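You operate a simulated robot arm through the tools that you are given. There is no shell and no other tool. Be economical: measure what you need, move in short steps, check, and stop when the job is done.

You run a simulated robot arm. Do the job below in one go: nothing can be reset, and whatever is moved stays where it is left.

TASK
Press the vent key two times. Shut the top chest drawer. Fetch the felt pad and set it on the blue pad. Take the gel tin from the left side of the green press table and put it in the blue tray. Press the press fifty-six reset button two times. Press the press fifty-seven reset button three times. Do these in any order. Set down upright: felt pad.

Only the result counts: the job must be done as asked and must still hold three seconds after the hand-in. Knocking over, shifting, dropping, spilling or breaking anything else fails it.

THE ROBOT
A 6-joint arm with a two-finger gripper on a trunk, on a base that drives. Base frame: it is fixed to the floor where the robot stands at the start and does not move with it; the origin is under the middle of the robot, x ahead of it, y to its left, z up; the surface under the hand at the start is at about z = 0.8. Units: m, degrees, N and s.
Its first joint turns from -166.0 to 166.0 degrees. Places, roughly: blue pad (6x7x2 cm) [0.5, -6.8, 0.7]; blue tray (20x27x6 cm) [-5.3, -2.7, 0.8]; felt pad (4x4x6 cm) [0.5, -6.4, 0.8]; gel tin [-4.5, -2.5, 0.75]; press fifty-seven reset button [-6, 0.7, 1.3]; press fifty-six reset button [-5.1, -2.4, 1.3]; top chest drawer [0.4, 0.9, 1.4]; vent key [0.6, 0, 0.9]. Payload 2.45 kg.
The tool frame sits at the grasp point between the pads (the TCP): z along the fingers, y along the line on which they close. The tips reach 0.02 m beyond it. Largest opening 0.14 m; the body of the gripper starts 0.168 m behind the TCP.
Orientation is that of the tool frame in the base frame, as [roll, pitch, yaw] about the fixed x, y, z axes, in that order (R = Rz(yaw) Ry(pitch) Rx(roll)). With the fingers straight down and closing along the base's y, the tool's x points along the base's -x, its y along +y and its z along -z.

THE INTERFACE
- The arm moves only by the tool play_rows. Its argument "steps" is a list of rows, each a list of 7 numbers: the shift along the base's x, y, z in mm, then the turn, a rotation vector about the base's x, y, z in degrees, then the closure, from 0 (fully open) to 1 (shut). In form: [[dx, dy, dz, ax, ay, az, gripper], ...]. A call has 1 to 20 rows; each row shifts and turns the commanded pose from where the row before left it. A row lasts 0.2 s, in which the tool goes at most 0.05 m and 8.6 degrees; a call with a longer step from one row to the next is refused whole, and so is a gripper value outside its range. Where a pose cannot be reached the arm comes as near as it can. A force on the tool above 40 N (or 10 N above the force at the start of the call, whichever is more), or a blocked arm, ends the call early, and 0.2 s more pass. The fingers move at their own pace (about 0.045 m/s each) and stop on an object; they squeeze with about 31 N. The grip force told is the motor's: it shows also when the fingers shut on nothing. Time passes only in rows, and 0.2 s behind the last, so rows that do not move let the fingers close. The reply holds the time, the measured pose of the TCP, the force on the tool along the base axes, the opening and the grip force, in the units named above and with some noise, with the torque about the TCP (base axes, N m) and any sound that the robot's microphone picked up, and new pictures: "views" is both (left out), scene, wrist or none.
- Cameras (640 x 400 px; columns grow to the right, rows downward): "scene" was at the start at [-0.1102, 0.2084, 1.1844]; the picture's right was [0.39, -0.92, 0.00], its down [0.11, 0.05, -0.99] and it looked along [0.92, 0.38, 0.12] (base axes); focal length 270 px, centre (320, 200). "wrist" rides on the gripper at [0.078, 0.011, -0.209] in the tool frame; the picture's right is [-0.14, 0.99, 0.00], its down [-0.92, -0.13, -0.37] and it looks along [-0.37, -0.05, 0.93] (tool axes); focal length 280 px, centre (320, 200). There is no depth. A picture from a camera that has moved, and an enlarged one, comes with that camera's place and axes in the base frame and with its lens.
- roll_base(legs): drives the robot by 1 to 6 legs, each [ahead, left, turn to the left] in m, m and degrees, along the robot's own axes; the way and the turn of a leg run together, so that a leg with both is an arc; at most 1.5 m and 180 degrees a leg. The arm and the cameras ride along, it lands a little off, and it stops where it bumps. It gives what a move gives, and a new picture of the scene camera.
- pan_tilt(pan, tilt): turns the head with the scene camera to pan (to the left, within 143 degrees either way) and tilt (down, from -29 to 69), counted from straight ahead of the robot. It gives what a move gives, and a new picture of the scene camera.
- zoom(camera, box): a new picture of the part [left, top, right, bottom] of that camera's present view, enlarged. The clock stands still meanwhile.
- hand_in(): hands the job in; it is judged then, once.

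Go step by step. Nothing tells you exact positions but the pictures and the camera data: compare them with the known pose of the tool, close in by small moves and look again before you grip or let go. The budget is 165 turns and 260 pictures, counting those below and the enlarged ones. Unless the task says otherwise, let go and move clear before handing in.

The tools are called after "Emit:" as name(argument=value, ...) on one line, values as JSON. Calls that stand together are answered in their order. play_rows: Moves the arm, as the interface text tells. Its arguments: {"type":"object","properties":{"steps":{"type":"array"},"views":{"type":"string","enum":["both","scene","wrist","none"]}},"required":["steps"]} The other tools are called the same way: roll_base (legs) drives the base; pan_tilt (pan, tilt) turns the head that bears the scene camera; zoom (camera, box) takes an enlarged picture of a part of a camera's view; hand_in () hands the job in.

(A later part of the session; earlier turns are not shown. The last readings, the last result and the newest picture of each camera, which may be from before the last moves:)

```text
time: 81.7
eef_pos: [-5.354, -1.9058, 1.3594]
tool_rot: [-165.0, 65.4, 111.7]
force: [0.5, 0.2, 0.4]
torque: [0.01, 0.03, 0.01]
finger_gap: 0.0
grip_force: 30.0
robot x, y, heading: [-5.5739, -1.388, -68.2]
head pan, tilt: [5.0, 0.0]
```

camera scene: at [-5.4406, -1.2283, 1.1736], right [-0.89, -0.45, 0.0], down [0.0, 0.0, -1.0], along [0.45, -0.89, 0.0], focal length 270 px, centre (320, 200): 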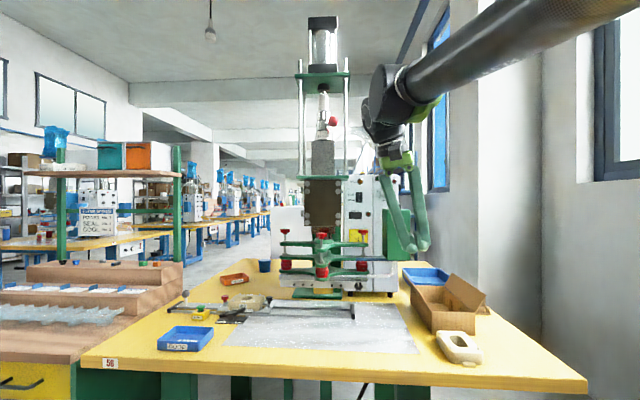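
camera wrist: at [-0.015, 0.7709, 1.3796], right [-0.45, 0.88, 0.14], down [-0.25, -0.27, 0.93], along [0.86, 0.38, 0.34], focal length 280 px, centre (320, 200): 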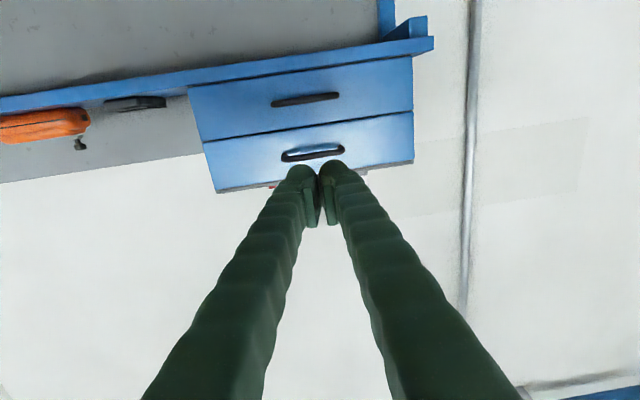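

Pitching worked. Now I'll take out the leftover lean.

Emit:
play_rows(steps=[[0, 0, 0, 1.15, -2.9, 6.8, 1], [0, 0, 0, 1.15, -2.9, 6.8, 1], [0, 0, 0, 0, 0, 0, 1]], views="wrist")

```text
time: 82.5
eef_pos: [-5.3537, -1.907, 1.3598]
tool_rot: [-176.2, 65.4, 111.9]
force: [0.3, -0.3, 0.2]
torque: [-0.01, 0.0, -0.02]
finger_gap: 0.0
grip_force: 29.8
out of reach, approached as far as the arm can: row 2
robot x, y, heading: [-5.568, -1.3902, -68.3]
head pan, tilt: [5.0, 0.0]
camera wrist: at [-5.4137, -1.6928, 1.3729], right [0.96, 0.26, 0.1], down [-0.08, -0.08, 0.99], along [0.26, -0.96, -0.05], focal length 280 px, centre (320, 200)
```

wrist: 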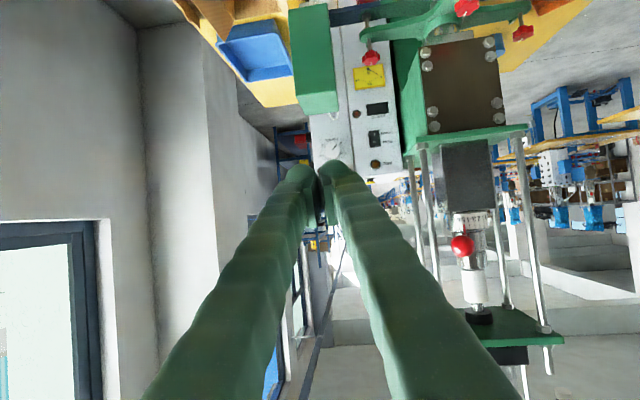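

Emit:
zoom(camera="wrist", box=[320, 120, 440, 240])

Emit:
zoom(camera="scene", box=[300, 130, 400, 210])

```text
3.33 times, centred on (380, 180) of wrist
camera zoom: at [-5.4137, -1.6928, 1.3729], right [0.96, 0.26, 0.1], down [-0.08, -0.08, 0.99], along [0.26, -0.96, -0.05], focal length 935 px, centre (120, 267)
```

zoom: 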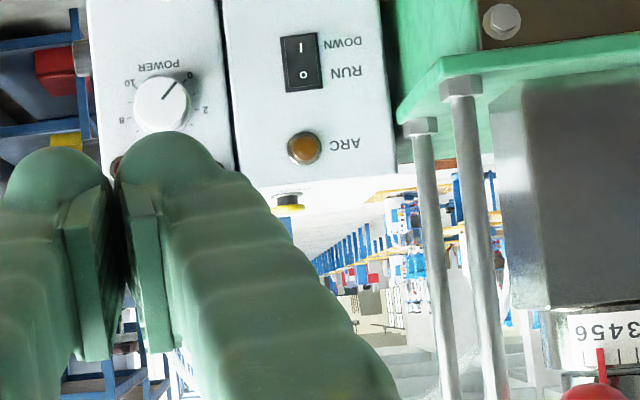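

```text
5.00 times, centred on (350, 170) of scene
camera zoom: at [-5.4407, -1.2282, 1.1737], right [-0.89, -0.45, 0.0], down [0.0, 0.0, -1.0], along [0.45, -0.89, 0.0], focal length 1350 px, centre (170, 350)
```

zoom: 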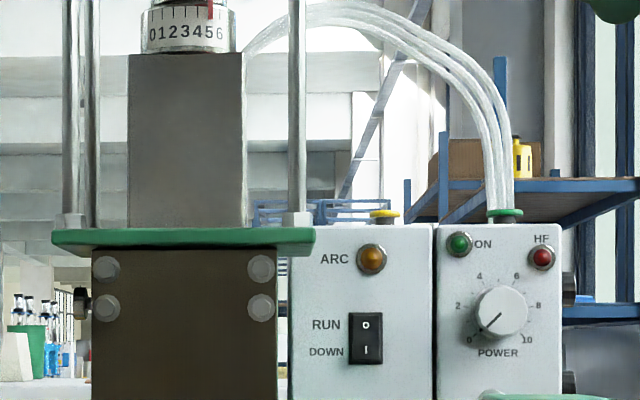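

The button is triangulated at (-5.07, -2.396, 1.297). To keep the gripper clear of the press rods I'll come in from further right, turned slightly left.

Emit:
roll_base(legs=[[0, -0.2, 0], [0, 0, 15], [0.15, 0, 0]])

Emit:
zoom(camera="scene", box=[200, 80, 440, 240])

```text
time: 85.9
eef_pos: [-5.3332, -2.032, 1.3588]
tool_rot: [-176.2, 65.4, 125.7]
force: [0.1, -0.4, -0.4]
torque: [-0.01, -0.01, 0.05]
finger_gap: 0.0
grip_force: 29.8
robot x, y, heading: [-5.6729, -1.5847, -54.1]
head pan, tilt: [5.0, 0.0]
camera scene: at [-5.5813, -1.3953, 1.1737], right [-0.76, -0.65, 0.0], down [0.0, 0.0, -1.0], along [0.65, -0.76, 0.0], focal length 270 px, centre (320, 200)
```

scene: 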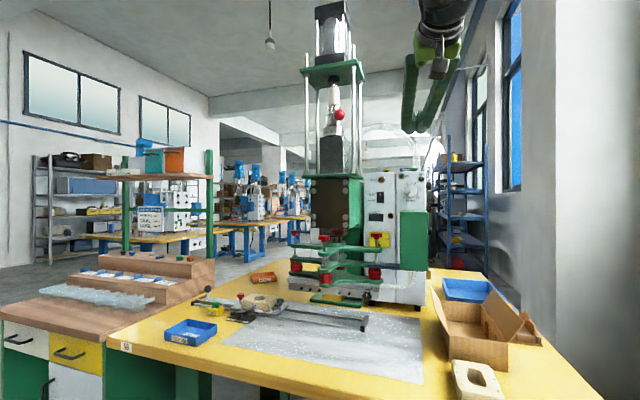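

```text
2.50 times, centred on (320, 160) of scene
camera zoom: at [-5.5813, -1.3953, 1.1737], right [-0.76, -0.65, 0.0], down [0.0, 0.0, -1.0], along [0.65, -0.76, 0.0], focal length 675 px, centre (320, 300)
```

zoom: 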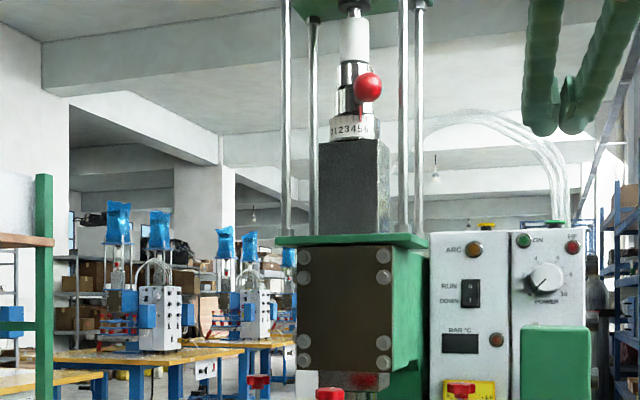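

The tool now lines up with the button. I'll advance level towards it and check before the last stretch.

Emit:
play_rows(steps=[[23.4, -32.4, 0, 0, 0, 0, 1], [23.4, -32.4, 0, 0, 0, 0, 1], [23.4, -32.4, 0, 0, 0, 0, 1], [23.4, -32.4, 0, 0, 0, 0, 1], [23.4, -32.4, 0, 0, 0, 0, 1], [23.4, -32.4, 0, 0, 0, 0, 1], [23.4, -32.4, 0, 0, 0, 0, 1], [23.4, -32.4, 0, 0, 0, 0, 1], [0, 0, 0, 0, 0, 0, 1]])

Emit:
zoom(camera="scene", box=[340, 100, 440, 200])

```text
time: 87.9
eef_pos: [-5.1459, -2.292, 1.3592]
tool_rot: [-176.1, 65.4, 125.9]
force: [0.0, 0.3, 0.8]
torque: [-0.02, 0.0, -0.02]
finger_gap: 0.0
grip_force: 28.8
robot x, y, heading: [-5.6686, -1.5804, -54.4]
head pan, tilt: [5.0, 0.0]
camera scene: at [-5.5812, -1.3953, 1.1737], right [-0.76, -0.65, 0.0], down [0.0, 0.0, -1.0], along [0.65, -0.76, 0.0], focal length 270 px, centre (320, 200)
camera wrist: at [-5.2544, -2.0993, 1.3734], right [0.87, 0.48, 0.1], down [-0.06, -0.09, 0.99], along [0.49, -0.87, -0.05], focal length 280 px, centre (320, 200)
```

scene: 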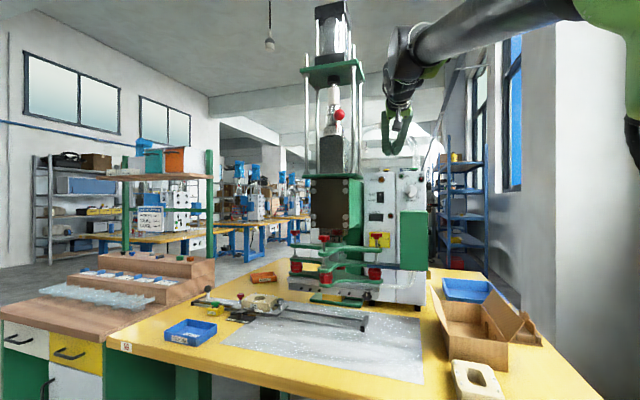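
wrist: 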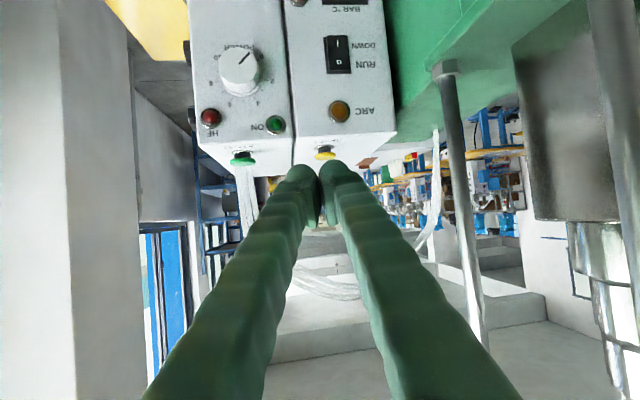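

```text
4.00 times, centred on (390, 150) of scene
camera zoom: at [-5.5812, -1.3953, 1.1737], right [-0.76, -0.65, 0.0], down [0.0, 0.0, -1.0], along [0.65, -0.76, 0.0], focal length 1080 px, centre (40, 400)
```

zoom: 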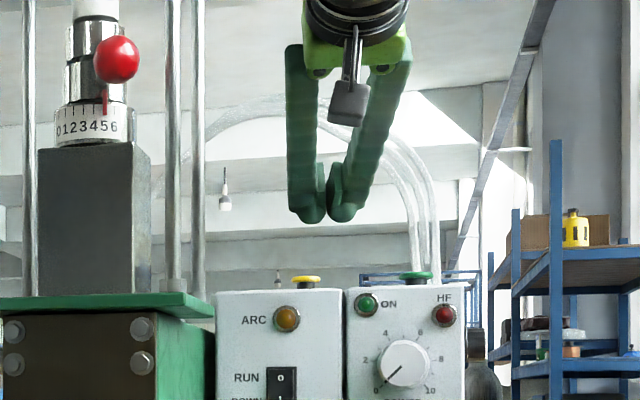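

The button sits at about (-5.068, -2.406, 1.298), straight ahead and 13 cm on. I'll move over it and then descend in small steps.

Emit:
play_rows(steps=[[22, -33, 0, 0, 0, 0, 1], [22, -33, 0, 0, 0, 0, 1], [22, -33, 0, 0, 0, 0, 1], [5, -6, -10, 0, 0, 0, 1], [0, 0, -10, 0, 0, 0, 1], [0, 0, 0, 0, 0, 0, 1]], views="wrist")

Emit:
zoom(camera="scene", box=[370, 120, 430, 180])

```text
time: 89.3
eef_pos: [-5.0728, -2.3969, 1.3376]
tool_rot: [-175.6, 65.4, 126.0]
force: [0.3, 0.5, 0.0]
torque: [0.0, -0.01, 0.03]
finger_gap: 0.0
grip_force: 29.2
robot x, y, heading: [-5.6711, -1.5803, -54.0]
head pan, tilt: [5.0, 0.0]
camera wrist: at [-5.1804, -2.203, 1.3511], right [0.87, 0.48, 0.09], down [-0.06, -0.09, 0.99], along [0.48, -0.88, -0.05], focal length 280 px, centre (320, 200)
```

wrist: 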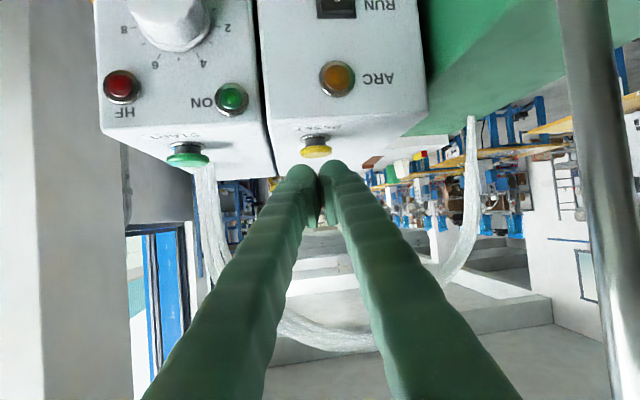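

```text
6.67 times, centred on (400, 150) of scene
camera zoom: at [-5.5811, -1.3954, 1.1737], right [-0.76, -0.65, 0.0], down [0.0, 0.0, -1.0], along [0.65, -0.76, 0.0], focal length 1800 px, centre (-213, 533)
```

zoom: 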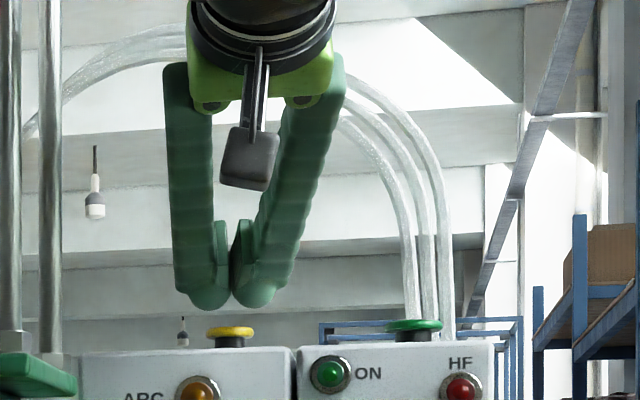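

The wrist view shows the RESET label by the yellow button, so this is the right one. Tip clearance is about 12 mm; I'll press gently now.

Emit:
play_rows(steps=[[0, 0, -9, 0, 0, 0, 1], [0, 0, -3, 0, 0, 0, 1], [0, 0, -2, 0, 0, 0, 1], [0, 0, -2, 0, 0, 0, 1]], views="none")

```text
time: 90.3
eef_pos: [-5.0724, -2.3953, 1.3218]
tool_rot: [-175.6, 65.5, 125.9]
force: [0.3, 0.0, 0.5]
torque: [-0.03, 0.01, 0.03]
finger_gap: 0.0064
grip_force: 29.6
robot x, y, heading: [-5.6723, -1.5843, -54.2]
head pan, tilt: [5.0, 0.0]
```

The finger gap opened slightly without any force; I'll look before continuing.

Emit:
zoom(camera="scene", box=[370, 120, 430, 180])

Emit:
zoom(camera="wrist", box=[260, 100, 400, 240])

```text
6.67 times, centred on (400, 150) of scene
camera zoom: at [-5.5812, -1.3954, 1.1737], right [-0.76, -0.65, 0.0], down [0.0, 0.0, -1.0], along [0.65, -0.76, 0.0], focal length 1800 px, centre (-213, 533)
```

zoom: 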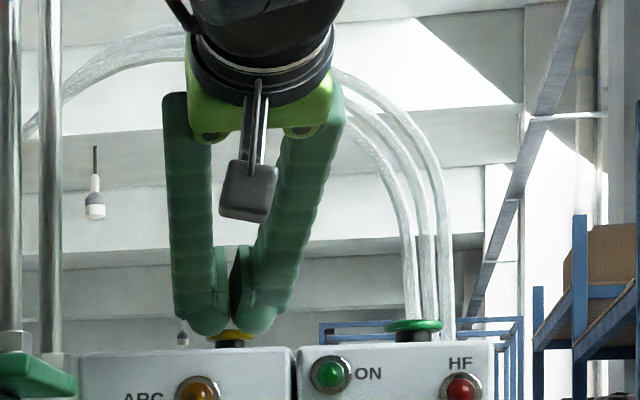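

```text
2.86 times, centred on (330, 170) of wrist
camera zoom: at [-5.1802, -2.2024, 1.3356], right [0.87, 0.48, 0.09], down [-0.06, -0.09, 0.99], along [0.48, -0.87, -0.05], focal length 801 px, centre (291, 286)
```

zoom: 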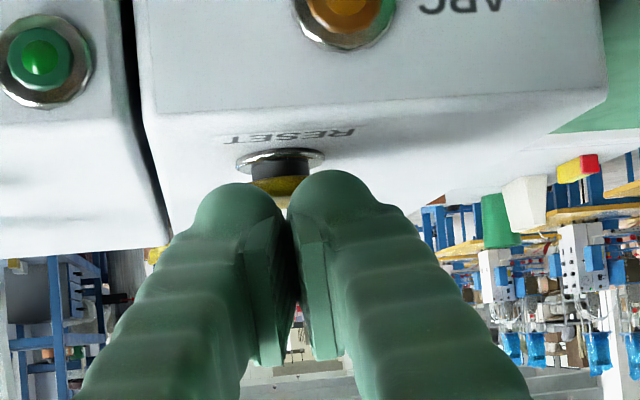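

The cap is wedging between the two rounded tips, and there has been no click. I'll lift, shift 13 mm right so a single finger sits on the cap, and press again.

Emit:
play_rows(steps=[[0, 0, 14, 0, 0, 0, 1], [-10.5, -7.6, 0, 0, 0, 0, 1], [0, 0, 0, 0, 0, 0, 1], [0, 0, -9, 0, 0, 0, 1], [0, 0, -3, 0, 0, 0, 1], [0, 0, -2, 0, 0, 0, 1]], views="none")

Emit:
zoom(camera="scene", box=[370, 120, 430, 180])

```text
time: 91.7
eef_pos: [-5.0744, -2.3962, 1.3224]
tool_rot: [-175.6, 65.5, 125.8]
force: [-0.8, 0.3, 1.0]
torque: [-0.03, 0.05, 0.02]
finger_gap: 0.0001
grip_force: 29.5
out of reach, approached as far as the arm can: row 2, 4
robot x, y, heading: [-5.6748, -1.5852, -54.2]
head pan, tilt: [5.0, 0.0]
```

```text
6.67 times, centred on (400, 150) of scene
camera zoom: at [-5.5812, -1.3954, 1.1737], right [-0.76, -0.65, 0.0], down [0.0, 0.0, -1.0], along [0.65, -0.76, 0.0], focal length 1800 px, centre (-213, 533)
```

zoom: 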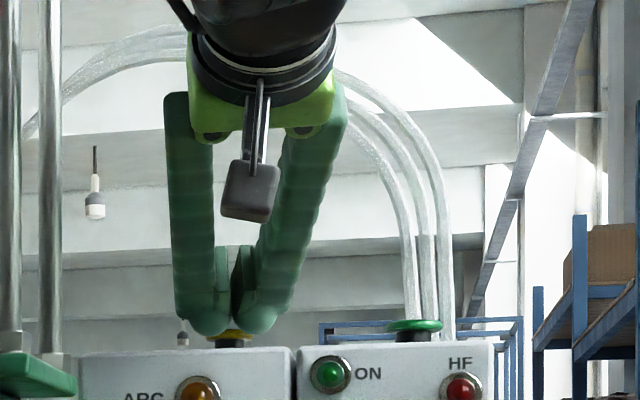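

The shift right was blocked by an arm limit. I'll lift and shift left instead.

Emit:
play_rows(steps=[[0, 0, 14, 0, 0, 0, 1], [10.5, 7.6, 0, 0, 0, 0, 1], [0, 0, 0, 0, 0, 0, 1]], views="none")

```text
time: 92.5
eef_pos: [-5.0656, -2.3887, 1.3368]
tool_rot: [-176.0, 65.4, 125.8]
force: [-0.2, -0.2, 0.4]
torque: [0.0, 0.01, 0.02]
finger_gap: 0.0
grip_force: 29.2
robot x, y, heading: [-5.6751, -1.5835, -53.9]
head pan, tilt: [5.0, 0.0]
```

Emit:
play_rows(steps=[[0, 0, -9, 0, 0, 0, 1], [0, 0, -3, 0, 0, 0, 1], [0, 0, -2, 0, 0, 0, 1], [0, 0, -2, 0, 0, 0, 1]], views="none")

Emit:
zoom(camera="scene", box=[370, 120, 430, 180])

```text
time: 93.5
eef_pos: [-5.0631, -2.3886, 1.3203]
tool_rot: [-176.2, 65.4, 125.8]
force: [-0.4, 0.4, 2.5]
torque: [-0.03, 0.04, -0.02]
finger_gap: 0.0
grip_force: 29.6
robot x, y, heading: [-5.6694, -1.5871, -54.3]
head pan, tilt: [5.0, 0.0]
heard: click
```

```text
6.67 times, centred on (400, 150) of scene
camera zoom: at [-5.5812, -1.3954, 1.1737], right [-0.76, -0.65, 0.0], down [0.0, 0.0, -1.0], along [0.65, -0.76, 0.0], focal length 1800 px, centre (-213, 533)
```

zoom: 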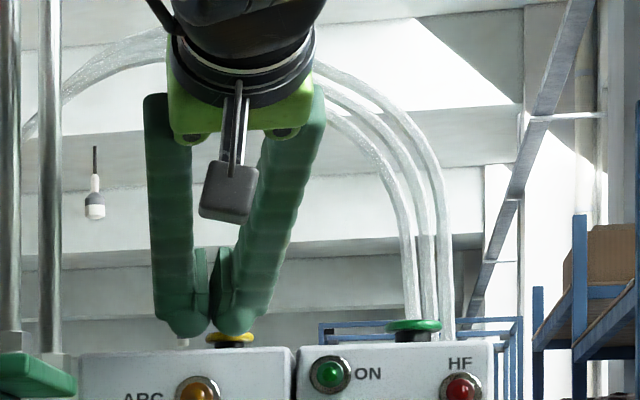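

One click for press 56. I'll release fully and press a second time.

Emit:
play_rows(steps=[[0, 0, 8, 0, 0, 0, 1], [0, 0, 8, 0, 0, 0, 1], [0, 0, 0, 0, 0, 0, 1]], views="none")

Emit:
play_rows(steps=[[0, 0, -9, 0, 0, 0, 1], [0, 0, -3, 0, 0, 0, 1], [0, 0, -2, 0, 0, 0, 1], [0, 0, -2, 0, 0, 0, 1]], views="none")

```text
time: 94.3
eef_pos: [-5.0636, -2.3894, 1.3365]
tool_rot: [-176.1, 65.4, 125.8]
force: [0.2, 0.0, -0.1]
torque: [-0.03, -0.01, 0.01]
finger_gap: 0.0
grip_force: 29.7
robot x, y, heading: [-5.6709, -1.5824, -54.4]
head pan, tilt: [5.0, 0.0]
```

```text
time: 95.3
eef_pos: [-5.0645, -2.388, 1.3207]
tool_rot: [-176.2, 65.3, 125.8]
force: [-0.9, 0.0, 0.9]
torque: [-0.03, 0.05, -0.05]
finger_gap: 0.0001
grip_force: 28.9
robot x, y, heading: [-5.672, -1.5845, -54.1]
head pan, tilt: [5.0, 0.0]
```

No click yet, so I'll press a millimetre further.

Emit:
play_rows(steps=[[0, 0, -1.5, 0, 0, 0, 1]], views="none")

```text
time: 95.7
eef_pos: [-5.065, -2.3876, 1.3183]
tool_rot: [-176.2, 65.3, 125.8]
force: [-1.0, 0.1, 3.8]
torque: [-0.02, 0.03, 0.01]
finger_gap: 0.0002
grip_force: 29.0
robot x, y, heading: [-5.6695, -1.5845, -54.3]
head pan, tilt: [5.0, 0.0]
heard: click
```

Two clicks for press 56. I'll retreat the way I came, then free the arm from its awkward wrist posture.

Emit:
play_rows(steps=[[0, 0, 20, 0, 0, 0, 1], [0, 0, 15, 0, 0, 0, 1], [-23.4, 32.4, 0, 0, 0, 0, 1], [-23.4, 32.4, 0, 0, 0, 0, 1], [-23.4, 32.4, 0, 0, 0, 0, 1], [-23.4, 32.4, 0, 0, 0, 0, 1], [-23.4, 32.4, 0, 0, 0, 0, 1], [-23.4, 32.4, 0, 0, 0, 0, 1], [-23.4, 32.4, 0, 0, 0, 0, 1], [0, 0, 30, 0, 0, 0, 1], [0, 0, 30, 0, 0, 0, 1], [0, 0, 30, 0, 0, 0, 1]], views="scene")

```text
time: 98.3
eef_pos: [-5.23, -2.1635, 1.4435]
tool_rot: [-176.2, 65.3, 125.8]
force: [0.4, -0.9, -0.6]
torque: [0.0, -0.03, 0.03]
finger_gap: 0.0
grip_force: 29.1
robot x, y, heading: [-5.6692, -1.5851, -54.2]
head pan, tilt: [5.0, 0.0]
camera scene: at [-5.5813, -1.3953, 1.1737], right [-0.76, -0.65, 0.0], down [0.0, 0.0, -1.0], along [0.65, -0.76, 0.0], focal length 270 px, centre (320, 200)
```

scene: 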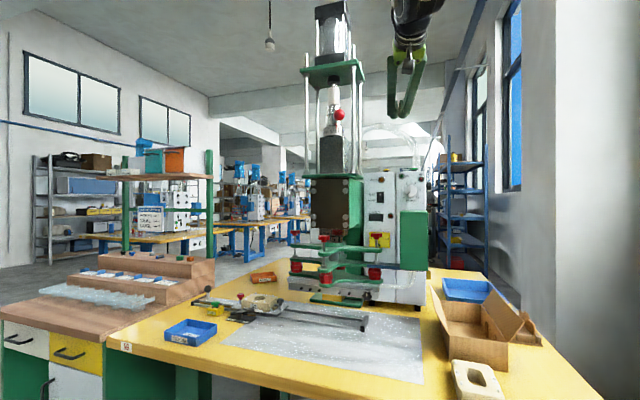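

Emit:
play_rows(steps=[[0, 0, -25, 6.6, 4.8, 0, 1], [0, 0, -25, 6.6, 4.8, 0, 1], [0, 0, -25, 6.6, 4.8, 0, 1], [0, 0, -25, 6.6, 4.8, 0, 1], [0, 0, -25, 6.6, 4.8, 0, 1], [0, 0, -25, 6.6, 4.8, 0, 1], [0, 0, -25, 6.6, 4.8, 0, 1], [0, 0, -25, 6.6, 4.8, 0, 1], [0, 0, 0, 0, 0, 0, 1]], views="none")

```text
time: 100.3
eef_pos: [-5.1767, -2.1042, 1.2435]
tool_rot: [-164.1, 3.3, 126.5]
force: [0.1, 0.5, 0.0]
torque: [-0.02, -0.04, 0.01]
finger_gap: 0.0001
grip_force: 29.4
out of reach, approached as far as the arm can: row 2, 3, 4, 5, 6, 7, 8
robot x, y, heading: [-5.6706, -1.5808, -54.2]
head pan, tilt: [5.0, 0.0]
```

The lean looks like a wrist-roll joint stuck at its limit in a flipped posture. I'll swing the tool around through the right side (pitch up, yaw right, pitch above the forearm, yaw back) to unflip it, in clear air.

Emit:
play_rows(steps=[[0, 0, 15, -6.6, -4.8, 0, 1], [0, 0, 15, -6.6, -4.8, 0, 1], [0, 0, 15, -6.6, -4.8, 0, 1], [0, 0, 15, -6.6, -4.8, 0, 1], [0, 0, 15, -6.6, -4.8, 0, 1], [0, 0, 15, -6.6, -4.8, 0, 1], [0, 0, 15, -6.6, -4.8, 0, 1], [0, 0, 0, -6.6, -4.8, 0, 1], [0, 0, 0, 0, 0, -8, 1], [0, 0, 0, 0, 0, -8, 1], [0, 0, 0, 0, 0, -8, 1], [0, 0, 0, 0, 0, -8, 1], [0, 0, 0, 0, 0, 0, 1]], views="none")

```text
time: 103.1
eef_pos: [-5.1731, -2.1044, 1.349]
tool_rot: [-162.9, 68.9, 95.4]
force: [0.2, -0.6, -0.2]
torque: [0.0, 0.04, 0.01]
finger_gap: 0.0002
grip_force: 29.7
robot x, y, heading: [-5.6702, -1.5866, -54.0]
head pan, tilt: [5.0, 0.0]
```

Good, the tool now points about 49° right of the arm. Next, pitch up and swing back left.

Emit:
play_rows(steps=[[0, 0, 0, -7.8, 1.8, 0, 1], [0, 0, 0, -7.8, 1.8, 0, 1], [0, 0, 0, -7.8, 1.8, 0, 1], [0, 0, 0, -7.8, 1.8, 0, 1], [0, 0, 0, -7.8, 1.8, 0, 1], [0, 0, 0, -7.8, 1.8, 0, 1], [0, 0, 0, 0, 0, 8.2, 1], [0, 0, 0, 0, 0, 8.2, 1], [0, 0, 0, 0, 0, 8.2, 1], [0, 0, 0, 0, 0, 8.2, 1], [0, 0, 0, 0, 0, 8.2, 1], [0, 0, 0, 0, 0, 8.2, 1], [0, 0, 0, 0, 0, 0, 1]], views="none")

```text
time: 105.9
eef_pos: [-5.1733, -2.1045, 1.3497]
tool_rot: [-12.5, 61.6, -67.6]
force: [-0.4, 0.5, -0.3]
torque: [-0.05, 0.0, 0.0]
finger_gap: 0.0002
grip_force: 29.4
robot x, y, heading: [-5.6739, -1.5818, -54.0]
head pan, tilt: [5.0, 0.0]
```

The unflip posture looks right: tool heading straight ahead and 28° up. Now I'll pitch down through the line of the forearm to vertical.

Emit:
play_rows(steps=[[0, 0, 0, 6.63, 4.82, 0, 1], [0, 0, 0, 6.63, 4.82, 0, 1], [0, 0, 0, 6.63, 4.82, 0, 1], [0, 0, 0, 6.63, 4.82, 0, 1], [0, 0, 0, 6.63, 4.82, 0, 1], [0, 0, 0, 6.63, 4.82, 0, 1], [0, 0, -25, 6.63, 4.82, 0, 1], [0, 0, -25, 6.63, 4.82, 0, 1], [0, 0, -25, 6.63, 4.82, 0, 1], [0, 0, -25, 6.63, 4.82, 0, 1], [0, 0, -25, 6.63, 4.82, 0, 1], [0, 0, -25, 6.63, 4.82, 0, 1], [0, 0, -25, 6.63, 4.82, 0, 1], [0, 0, -25, 6.63, 4.82, 0, 1], [0, 0, 0, 2.4, 1.8, 0, 1], [0, 0, 0, 0, 0, 0, 1]], views="none")

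```text
time: 109.3
eef_pos: [-5.1272, -2.0394, 1.1471]
tool_rot: [-164.5, 4.8, 133.2]
force: [1.5, -0.9, 0.4]
torque: [-0.02, 0.0, 0.0]
finger_gap: 0.0
grip_force: 30.0
out of reach, approached as far as the arm can: row 9, 10, 11, 12, 13, 14
robot x, y, heading: [-5.6704, -1.5871, -54.2]
head pan, tilt: [5.0, 0.0]
```

Still leaning: the tool probably passed just to the right of the forearm line instead of through it. I'll repeat the swing, then align the tool exactly with the arm's plane before pitching down.

Emit:
play_rows(steps=[[0, 0, 25, -6, -5.6, 0, 1], [0, 0, 25, -6, -5.6, 0, 1], [0, 0, 25, -6, -5.6, 0, 1], [0, 0, 25, -6, -5.6, 0, 1], [0, 0, 25, -6, -5.6, 0, 1], [0, 0, 25, -6, -5.6, 0, 1], [0, 0, 25, -6, -5.6, 0, 1], [0, 0, 25, -6, -5.6, 0, 1], [0, 0, 0, 0, 0, -8, 1], [0, 0, 0, 0, 0, -8, 1], [0, 0, 0, 0, 0, -8, 1], [0, 0, 0, 0, 0, -8, 1], [0, 0, 0, 0, 0, -8, 1], [0, 0, 0, -8, 0.7, 0, 1], [0, 0, 0, -8, 0.7, 0, 1], [0, 0, 0, -8, 0.7, 0, 1], [0, 0, 0, -8, 0.7, 0, 1], [0, 0, 0, -8, 0.7, 0, 1], [0, 0, 0, -8, 0.7, 0, 1], [0, 0, 0, -8, 0.7, 0, 1]], views="none")

```text
time: 113.5
eef_pos: [-5.126, -2.0381, 1.3497]
tool_rot: [3.1, 53.3, -99.6]
force: [-0.3, -0.1, -0.6]
torque: [0.03, 0.0, 0.0]
finger_gap: 0.0
grip_force: 29.3
robot x, y, heading: [-5.6736, -1.5845, -54.0]
head pan, tilt: [5.0, 0.0]
```

Emit:
play_rows(steps=[[0, 0, 0, 0, 0, 8, 1], [0, 0, 0, 0, 0, 8, 1], [0, 0, 0, 0, 0, 8, 1], [0, 0, 0, 0, 0, 8, 1], [0, 0, 0, 0, 0, 8, 1], [0, 0, 0, 0, 0, 8, 1], [0, 0, 0, 0, 0, 8, 1], [0, 0, 0, 0, 0, 8, 1], [0, 0, 0, 0, 0, 0, 1]], views="scene")

```text
time: 115.5
eef_pos: [-5.125, -2.0379, 1.3502]
tool_rot: [3.1, 53.5, -35.6]
force: [-0.8, -1.0, 1.6]
torque: [-0.03, 0.0, 0.0]
finger_gap: 0.0
grip_force: 29.6
robot x, y, heading: [-5.6732, -1.5838, -53.8]
head pan, tilt: [5.0, 0.0]
camera scene: at [-5.5812, -1.3953, 1.1737], right [-0.76, -0.65, 0.0], down [0.0, 0.0, -1.0], along [0.65, -0.76, 0.0], focal length 270 px, centre (320, 200)
```

scene: 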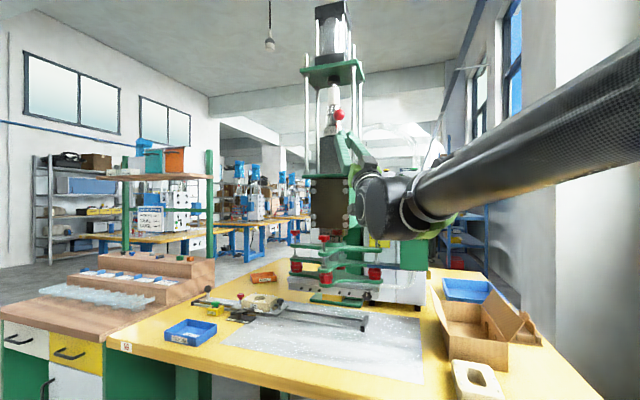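

Now aligned with the arm's plane; pitch down.

Emit:
play_rows(steps=[[0, 0, 0, 5.24, 6.31, 0, 1], [0, 0, 0, 5.24, 6.31, 0, 1], [0, 0, 0, 5.24, 6.31, 0, 1], [0, 0, 0, 5.24, 6.31, 0, 1], [0, 0, 0, 5.24, 6.31, 0, 1], [0, 0, 0, 5.24, 6.31, 0, 1], [0, 0, -10, 5.24, 6.31, 0, 1], [0, 0, -25, 5.24, 6.31, 0, 1], [0, 0, -25, 5.24, 6.31, 0, 1], [0, 0, -25, 5.24, 6.31, 0, 1], [0, 0, -25, 5.24, 6.31, 0, 1], [0, 0, -25, 5.24, 6.31, 0, 1], [0, 0, -25, 5.24, 6.31, 0, 1], [0, 0, -25, 5.24, 6.31, 0, 1], [0, 0, 0, 5.24, 6.31, 0, 1], [0, 0, 0, 0, 0, 0, 1]], views="none")

```text
time: 118.9
eef_pos: [-5.1251, -2.0354, 1.1639]
tool_rot: [179.7, 3.4, 137.9]
force: [-0.2, 0.5, -0.5]
torque: [0.0, -0.01, 0.02]
finger_gap: 0.0
grip_force: 29.2
robot x, y, heading: [-5.6719, -1.5853, -54.0]
head pan, tilt: [5.0, 0.0]
```

The arm is unflipped: the tool points down with no lean. Now I'll drive round to the table's left/back side, where the gel tin sits.

Emit:
roll_base(legs=[[-0.37, 0.765, 0], [0, 0, 54], [1.4, 0, 0], [0.6, 0.2, 0], [0, 0, -90]])

Emit:
pan_tilt(pan=0, tilt=20)

```text
time: 139.4
eef_pos: [-3.103, -1.2889, 1.1647]
tool_rot: [179.7, 3.4, 102.4]
force: [-0.2, -0.4, 0.8]
torque: [-0.02, -0.02, -0.03]
finger_gap: 0.0002
grip_force: 29.2
robot x, y, heading: [-3.2852, -0.604, -89.6]
head pan, tilt: [5.0, 0.0]
camera scene: at [-3.1042, -0.5034, 1.1737], right [-1.0, -0.09, 0.0], down [0.0, 0.0, -1.0], along [0.09, -1.0, 0.0], focal length 270 px, centre (320, 200)
```

scene: 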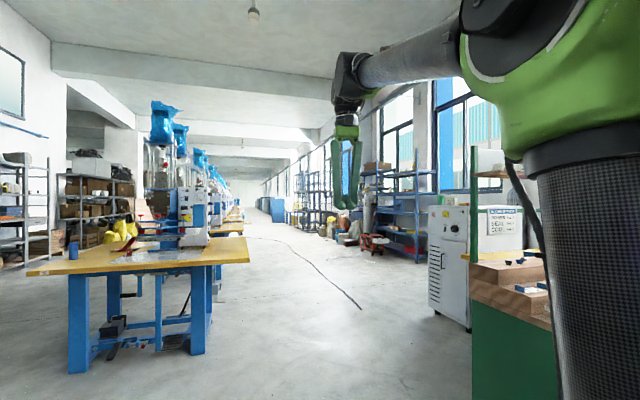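

```text
time: 140.2
eef_pos: [-3.1041, -1.2896, 1.1647]
tool_rot: [179.6, 3.5, 102.4]
force: [0.2, 0.5, -1.3]
torque: [-0.01, 0.02, 0.0]
finger_gap: 0.0002
grip_force: 29.6
robot x, y, heading: [-3.2864, -0.6048, -89.4]
head pan, tilt: [0.0, 20.0]
camera scene: at [-3.112, -0.5069, 1.1415], right [-1.0, -0.01, 0.0], down [0.0, 0.34, -0.94], along [0.01, -0.94, -0.34], focal length 270 px, centre (320, 200)
```

scene: 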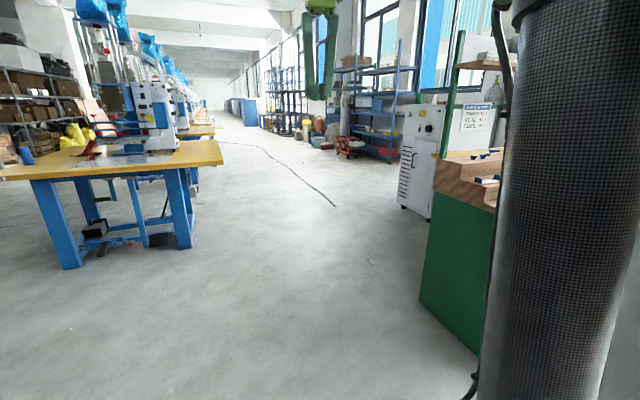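

The aisle is clear. I'll drive forward, then turn right to face the table's left end.

Emit:
roll_base(legs=[[1.0, 0, 0], [0.8, 0, 0], [0, 0, -75]])

```text
time: 152.4
eef_pos: [-3.9004, -2.7298, 1.1645]
tool_rot: [179.7, 3.5, 27.8]
force: [-0.4, 0.1, 0.1]
torque: [0.01, -0.01, -0.01]
finger_gap: 0.0001
grip_force: 29.3
robot x, y, heading: [-3.2903, -2.3708, -164.3]
head pan, tilt: [0.0, 20.0]
camera scene: at [-3.149, -2.5141, 1.1414], right [-0.27, 0.96, 0.0], down [0.33, 0.09, -0.94], along [-0.9, -0.26, -0.34], focal length 270 px, centre (320, 200)
```

scene: 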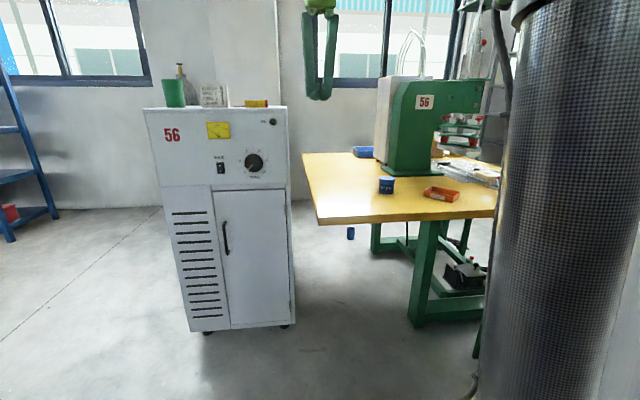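

The gel tin is the blue cylinder on this side, at about (-4.39, -2.55). I'll drive a little closer and look at it with the wrist camera.

Emit:
roll_base(legs=[[0.33, 0, 0]])

Emit:
zoom(camera="scene", box=[320, 130, 500, 260])

```text
time: 154.5
eef_pos: [-4.22, -2.8131, 1.1652]
tool_rot: [179.7, 3.5, 27.5]
force: [0.3, -0.1, 0.0]
torque: [-0.01, 0.02, 0.01]
finger_gap: 0.0
grip_force: 29.5
robot x, y, heading: [-3.6051, -2.4594, -164.9]
head pan, tilt: [0.0, 20.0]
camera scene: at [-3.466, -2.6031, 1.1414], right [-0.26, 0.96, 0.0], down [0.33, 0.09, -0.94], along [-0.91, -0.25, -0.34], focal length 270 px, centre (320, 200)
```

scene: 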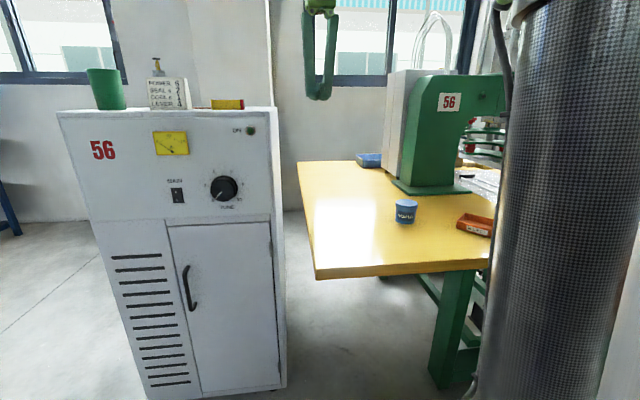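

```text
3.08 times, centred on (410, 195) of scene
camera zoom: at [-3.466, -2.6031, 1.1414], right [-0.26, 0.96, 0.0], down [0.33, 0.09, -0.94], along [-0.91, -0.25, -0.34], focal length 831 px, centre (43, 215)
```

zoom: 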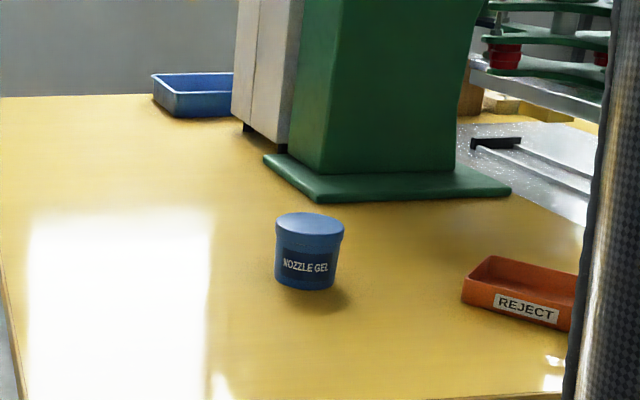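

The tin reads NOZZLE GEL and is about 8 cm across, near (-4.39, -2.54). I'll open the fingers, square up the tool and move above it.

Emit:
play_rows(steps=[[-24, 39, 0, 0, 0, -6.2, 0], [-24, 39, 0, 0, 0, -6.2, 0], [-24, 39, 0, 0.9, -3.4, 0, 0], [-24, 39, 0, 0, 0, 0, 0], [-24, 39, 0, 0, 0, 0, 0], [-24, 39, 0, 0, 0, 0, 0], [-24, 39, 0, 0, 0, 0, 0], [0, 0, -40, 0, 0, 0, 0], [0, 0, -40, 0, 0, 0, 0], [0, 0, -40, 0, 0, 0, 0], [0, 0, 0, 0, 0, 0, 0]])

```text
time: 156.9
eef_pos: [-4.3859, -2.54, 1.0437]
tool_rot: [179.5, 0.0, 14.9]
force: [0.0, -0.8, 0.2]
torque: [0.0, -0.03, 0.03]
finger_gap: 0.1401
grip_force: 0.0
robot x, y, heading: [-3.6023, -2.4584, -164.6]
head pan, tilt: [0.0, 20.0]
camera scene: at [-3.4661, -2.603, 1.1414], right [-0.26, 0.96, 0.0], down [0.33, 0.09, -0.94], along [-0.91, -0.25, -0.34], focal length 270 px, centre (320, 200)
camera wrist: at [-4.3078, -2.5306, 1.2513], right [0.12, -0.99, 0.01], down [-0.92, -0.11, 0.37], along [-0.36, -0.05, -0.93], focal length 280 px, centre (320, 200)
```

scene: 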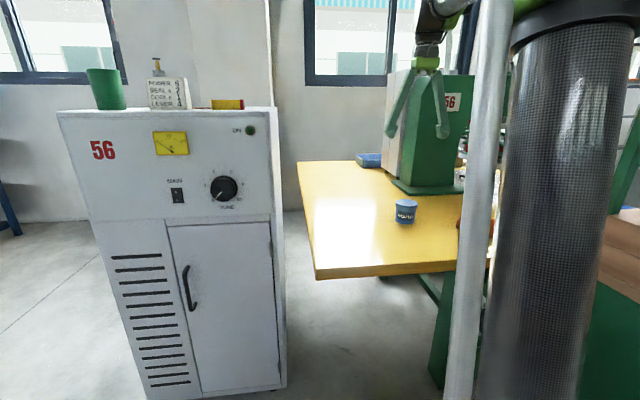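
wrist: 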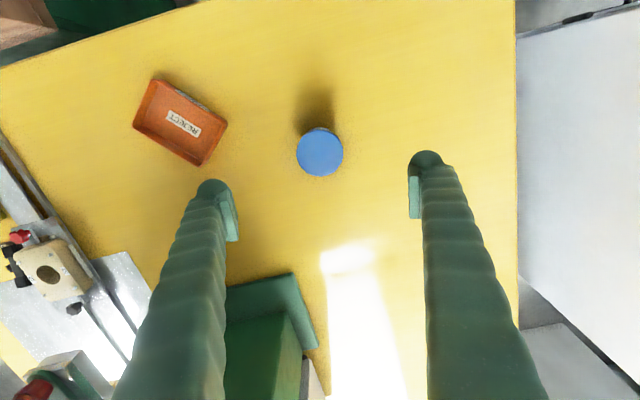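

The tin is centred within about 1 cm, with its lid at z ≈ 0.815. I'll descend around it and grip.

Emit:
play_rows(steps=[[-10, -4, -40, 0, 0, 0, 0], [0, 0, -45, 0, 0, 0, 0], [0, 0, -45, 0, 0, 0, 0], [0, 0, -45, 0, 0, 0, 0], [0, 0, -40, 0, 0, 0, 0], [0, 0, -25, 0, 0, 0, 0], [0, 0, -18, 0, 0, 0, 0], [0, 0, 0, 0, 0, 0, 0]])

```text
time: 158.7
eef_pos: [-4.3972, -2.5416, 0.7874]
tool_rot: [179.6, 0.0, 15.0]
force: [0.2, 0.7, -0.3]
torque: [0.04, 0.01, -0.03]
finger_gap: 0.1401
grip_force: 0.0
robot x, y, heading: [-3.6052, -2.4607, -164.6]
head pan, tilt: [0.0, 20.0]
camera scene: at [-3.4661, -2.603, 1.1414], right [-0.26, 0.96, 0.0], down [0.33, 0.09, -0.94], along [-0.91, -0.25, -0.34], focal length 270 px, centre (320, 200)
camera wrist: at [-4.3186, -2.5316, 0.9941], right [0.12, -0.99, 0.01], down [-0.92, -0.11, 0.37], along [-0.36, -0.05, -0.93], focal length 280 px, centre (320, 200)
```

scene: 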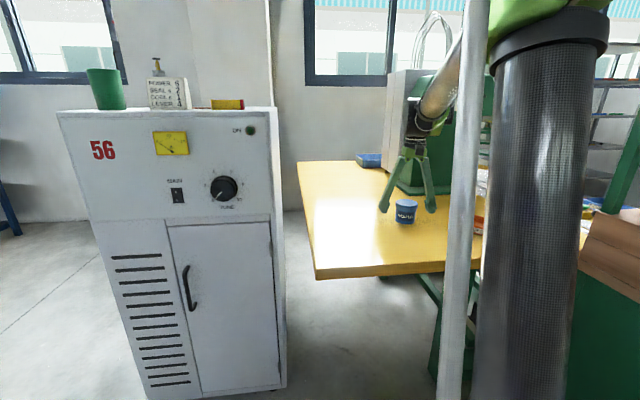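
wrist: 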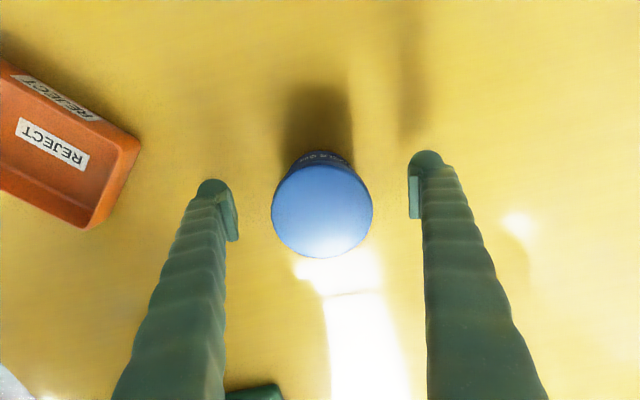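

Centred between the fingers. Closing now and lifting slightly.

Emit:
play_rows(steps=[[0, 0, 0, 0, 0, 0, 0.3], [0, 0, 0, 0, 0, 0, 0.6], [0, 0, 0, 0, 0, 0, 1], [0, 0, 0, 0, 0, 0, 1], [0, 0, 0, 0, 0, 0, 1], [0, 0, 0, 0, 0, 0, 1], [0, 0, 30, 0, 0, 0, 1], [0, 0, 30, 0, 0, 0, 1], [0, 0, 0, 0, 0, 0, 1]])

```text
time: 160.7
eef_pos: [-4.3959, -2.545, 0.8448]
tool_rot: [179.6, -0.1, 15.0]
force: [-0.4, -1.3, -2.3]
torque: [-0.01, -0.03, 0.01]
finger_gap: 0.0771
grip_force: 31.4
robot x, y, heading: [-3.6063, -2.4597, -164.8]
head pan, tilt: [0.0, 20.0]
camera scene: at [-3.4662, -2.603, 1.1414], right [-0.26, 0.96, 0.0], down [0.33, 0.09, -0.94], along [-0.91, -0.25, -0.34], focal length 270 px, centre (320, 200)
camera wrist: at [-4.3183, -2.5352, 1.053], right [0.12, -0.99, 0.01], down [-0.92, -0.11, 0.37], along [-0.36, -0.05, -0.93], focal length 280 px, centre (320, 200)
```

scene: 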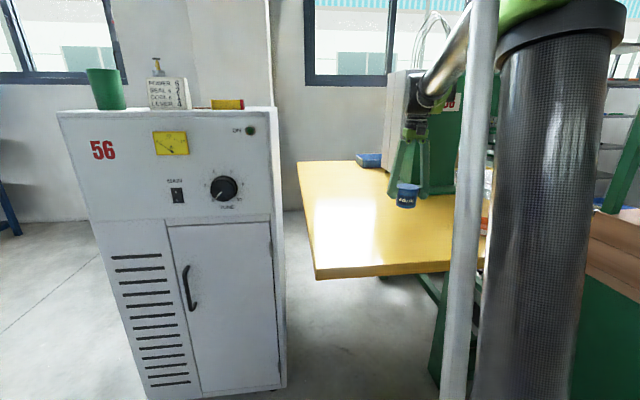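
wrist: 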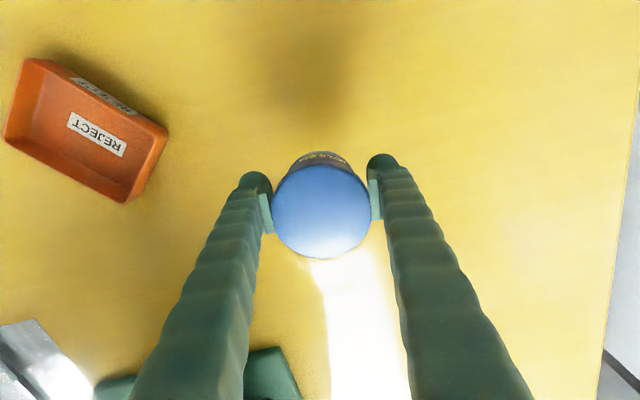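

The tin is gripped (gap 0.077). I'll raise and retract it, then back out and drive round to the front right, where the tray can be reached.

Emit:
play_rows(steps=[[0, 0, 45, 0, 0, 0, 1], [0, 0, 45, 0, 0, 0, 1], [0, 0, 45, 0, 0, 0, 1], [0, 0, 45, 0, 0, 0, 1], [0, 0, 45, 0, 0, 0, 1], [40, 0, 10, 0, 0, 0, 1], [40, -20, 0, 0, 0, 0, 1], [40, -20, 0, 0, 0, 0, 1], [40, -20, 0, 0, 0, 0, 1], [0, 0, 0, 0, 0, 0, 1]], views="none")

Emit:
roll_base(legs=[[-0.33, 0, 0], [0, 0, 75], [-1.0, 0, 0], [-0.8, 0, 0], [0, -1.4, 0], [0, -0.85, 0]])

```text
time: 162.9
eef_pos: [-4.2357, -2.6012, 1.0782]
tool_rot: [179.7, 0.0, 15.1]
force: [-0.3, -0.9, -3.1]
torque: [0.0, -0.04, 0.03]
finger_gap: 0.077
grip_force: 31.2
robot x, y, heading: [-3.6035, -2.4574, -164.7]
head pan, tilt: [0.0, 20.0]
```

```text
time: 187.8
eef_pos: [-5.5721, -1.3505, 1.0796]
tool_rot: [179.5, 0.0, 93.3]
force: [0.4, -0.2, -3.1]
torque: [0.05, -0.01, -0.01]
finger_gap: 0.0763
grip_force: 30.8
robot x, y, heading: [-5.5826, -0.7027, -86.4]
head pan, tilt: [0.0, 20.0]
camera scene: at [-5.4154, -0.5972, 1.1414], right [-1.0, -0.06, 0.0], down [-0.02, 0.34, -0.94], along [0.06, -0.94, -0.34], focal length 270 px, centre (320, 200)
```

scene: 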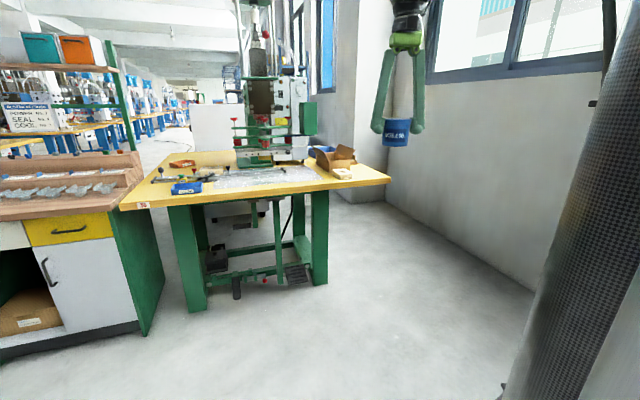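

There is room to stand at the table's right end, about 0.95 m from the wall. I'll drive there, since the tray is near that edge.

Emit:
roll_base(legs=[[0.3, -0.3, 0], [0.2, -0.3, 0], [0.95, 0, 0]])

Emit:
pan_tilt(pan=50, tilt=30)

```text
time: 196.9
eef_pos: [-6.0848, -2.85, 1.0782]
tool_rot: [179.6, -0.1, 93.2]
force: [-0.1, -0.1, -3.3]
torque: [0.03, 0.04, 0.01]
finger_gap: 0.0763
grip_force: 30.9
robot x, y, heading: [-6.0947, -2.2004, -86.5]
head pan, tilt: [0.0, 20.0]
camera scene: at [-5.9254, -2.0978, 1.1414], right [-1.0, -0.06, 0.0], down [-0.02, 0.34, -0.94], along [0.06, -0.94, -0.34], focal length 270 px, centre (320, 200)
```

scene: 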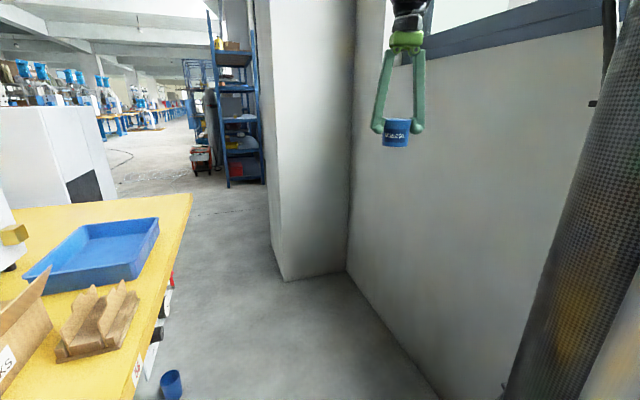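

```text
time: 198.1
eef_pos: [-6.0843, -2.8512, 1.0788]
tool_rot: [179.7, 0.0, 93.2]
force: [-0.5, -0.1, -3.4]
torque: [0.03, -0.01, -0.01]
finger_gap: 0.0761
grip_force: 31.1
robot x, y, heading: [-6.0914, -2.2064, -86.5]
head pan, tilt: [50.0, 30.0]
camera scene: at [-5.8584, -2.0587, 1.1254], right [-0.6, -0.8, 0.0], down [-0.4, 0.3, -0.87], along [0.7, -0.52, -0.5], focal length 270 px, centre (320, 200)
```

scene: 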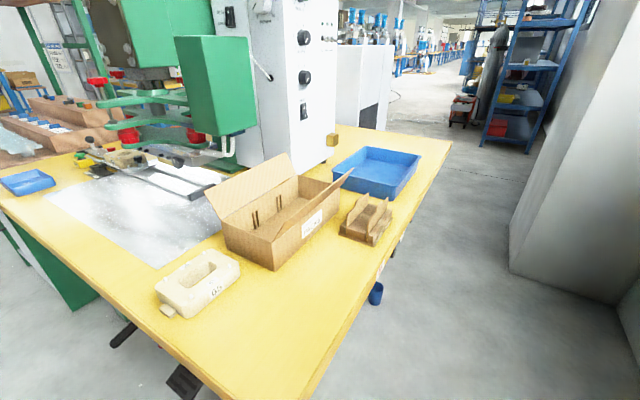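

The tray centre is at about (-5.30, -2.72), just beyond the cardboard box. I'll turn left to face it with the tin held high.

Emit:
roll_base(legs=[[0.12, 0, 0], [0, 0, 55]])

Emit:
pan_tilt(pan=0, tilt=35)

```text
time: 201.8
eef_pos: [-5.5542, -2.6893, 1.0789]
tool_rot: [179.5, 0.0, 147.9]
force: [1.0, 0.1, -3.0]
torque: [0.0, 0.03, 0.0]
finger_gap: 0.0762
grip_force: 31.0
robot x, y, heading: [-6.0849, -2.323, -31.7]
head pan, tilt: [50.0, 30.0]
camera scene: at [-6.0696, -2.0463, 1.1253], right [0.31, -0.95, 0.0], down [-0.48, -0.16, -0.87], along [0.82, 0.27, -0.5], focal length 270 px, centre (320, 200)
```

scene: 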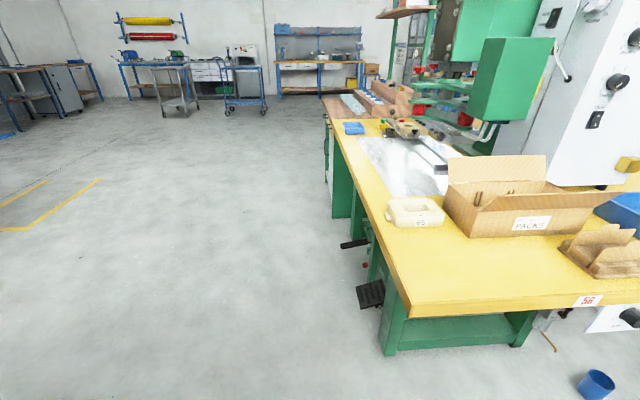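

```text
time: 203.0
eef_pos: [-5.5553, -2.6889, 1.0796]
tool_rot: [179.6, 0.1, 147.8]
force: [-0.8, -0.4, -3.4]
torque: [-0.01, 0.02, -0.03]
finger_gap: 0.076
grip_force: 31.3
robot x, y, heading: [-6.088, -2.3244, -31.6]
head pan, tilt: [0.0, 35.0]
camera scene: at [-6.0807, -2.1209, 1.1176], right [-0.53, -0.85, 0.0], down [-0.49, 0.3, -0.82], along [0.7, -0.43, -0.57], focal length 270 px, centre (320, 200)
```

scene: 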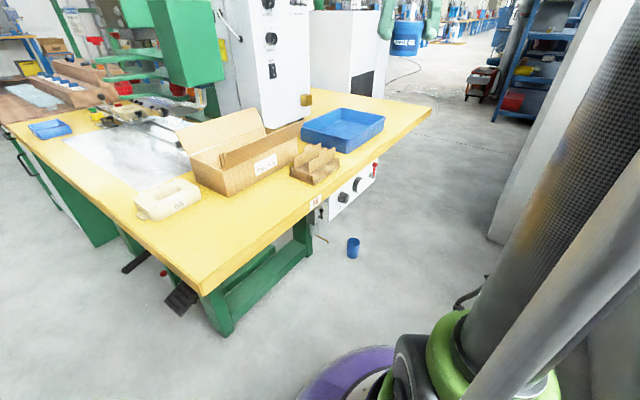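

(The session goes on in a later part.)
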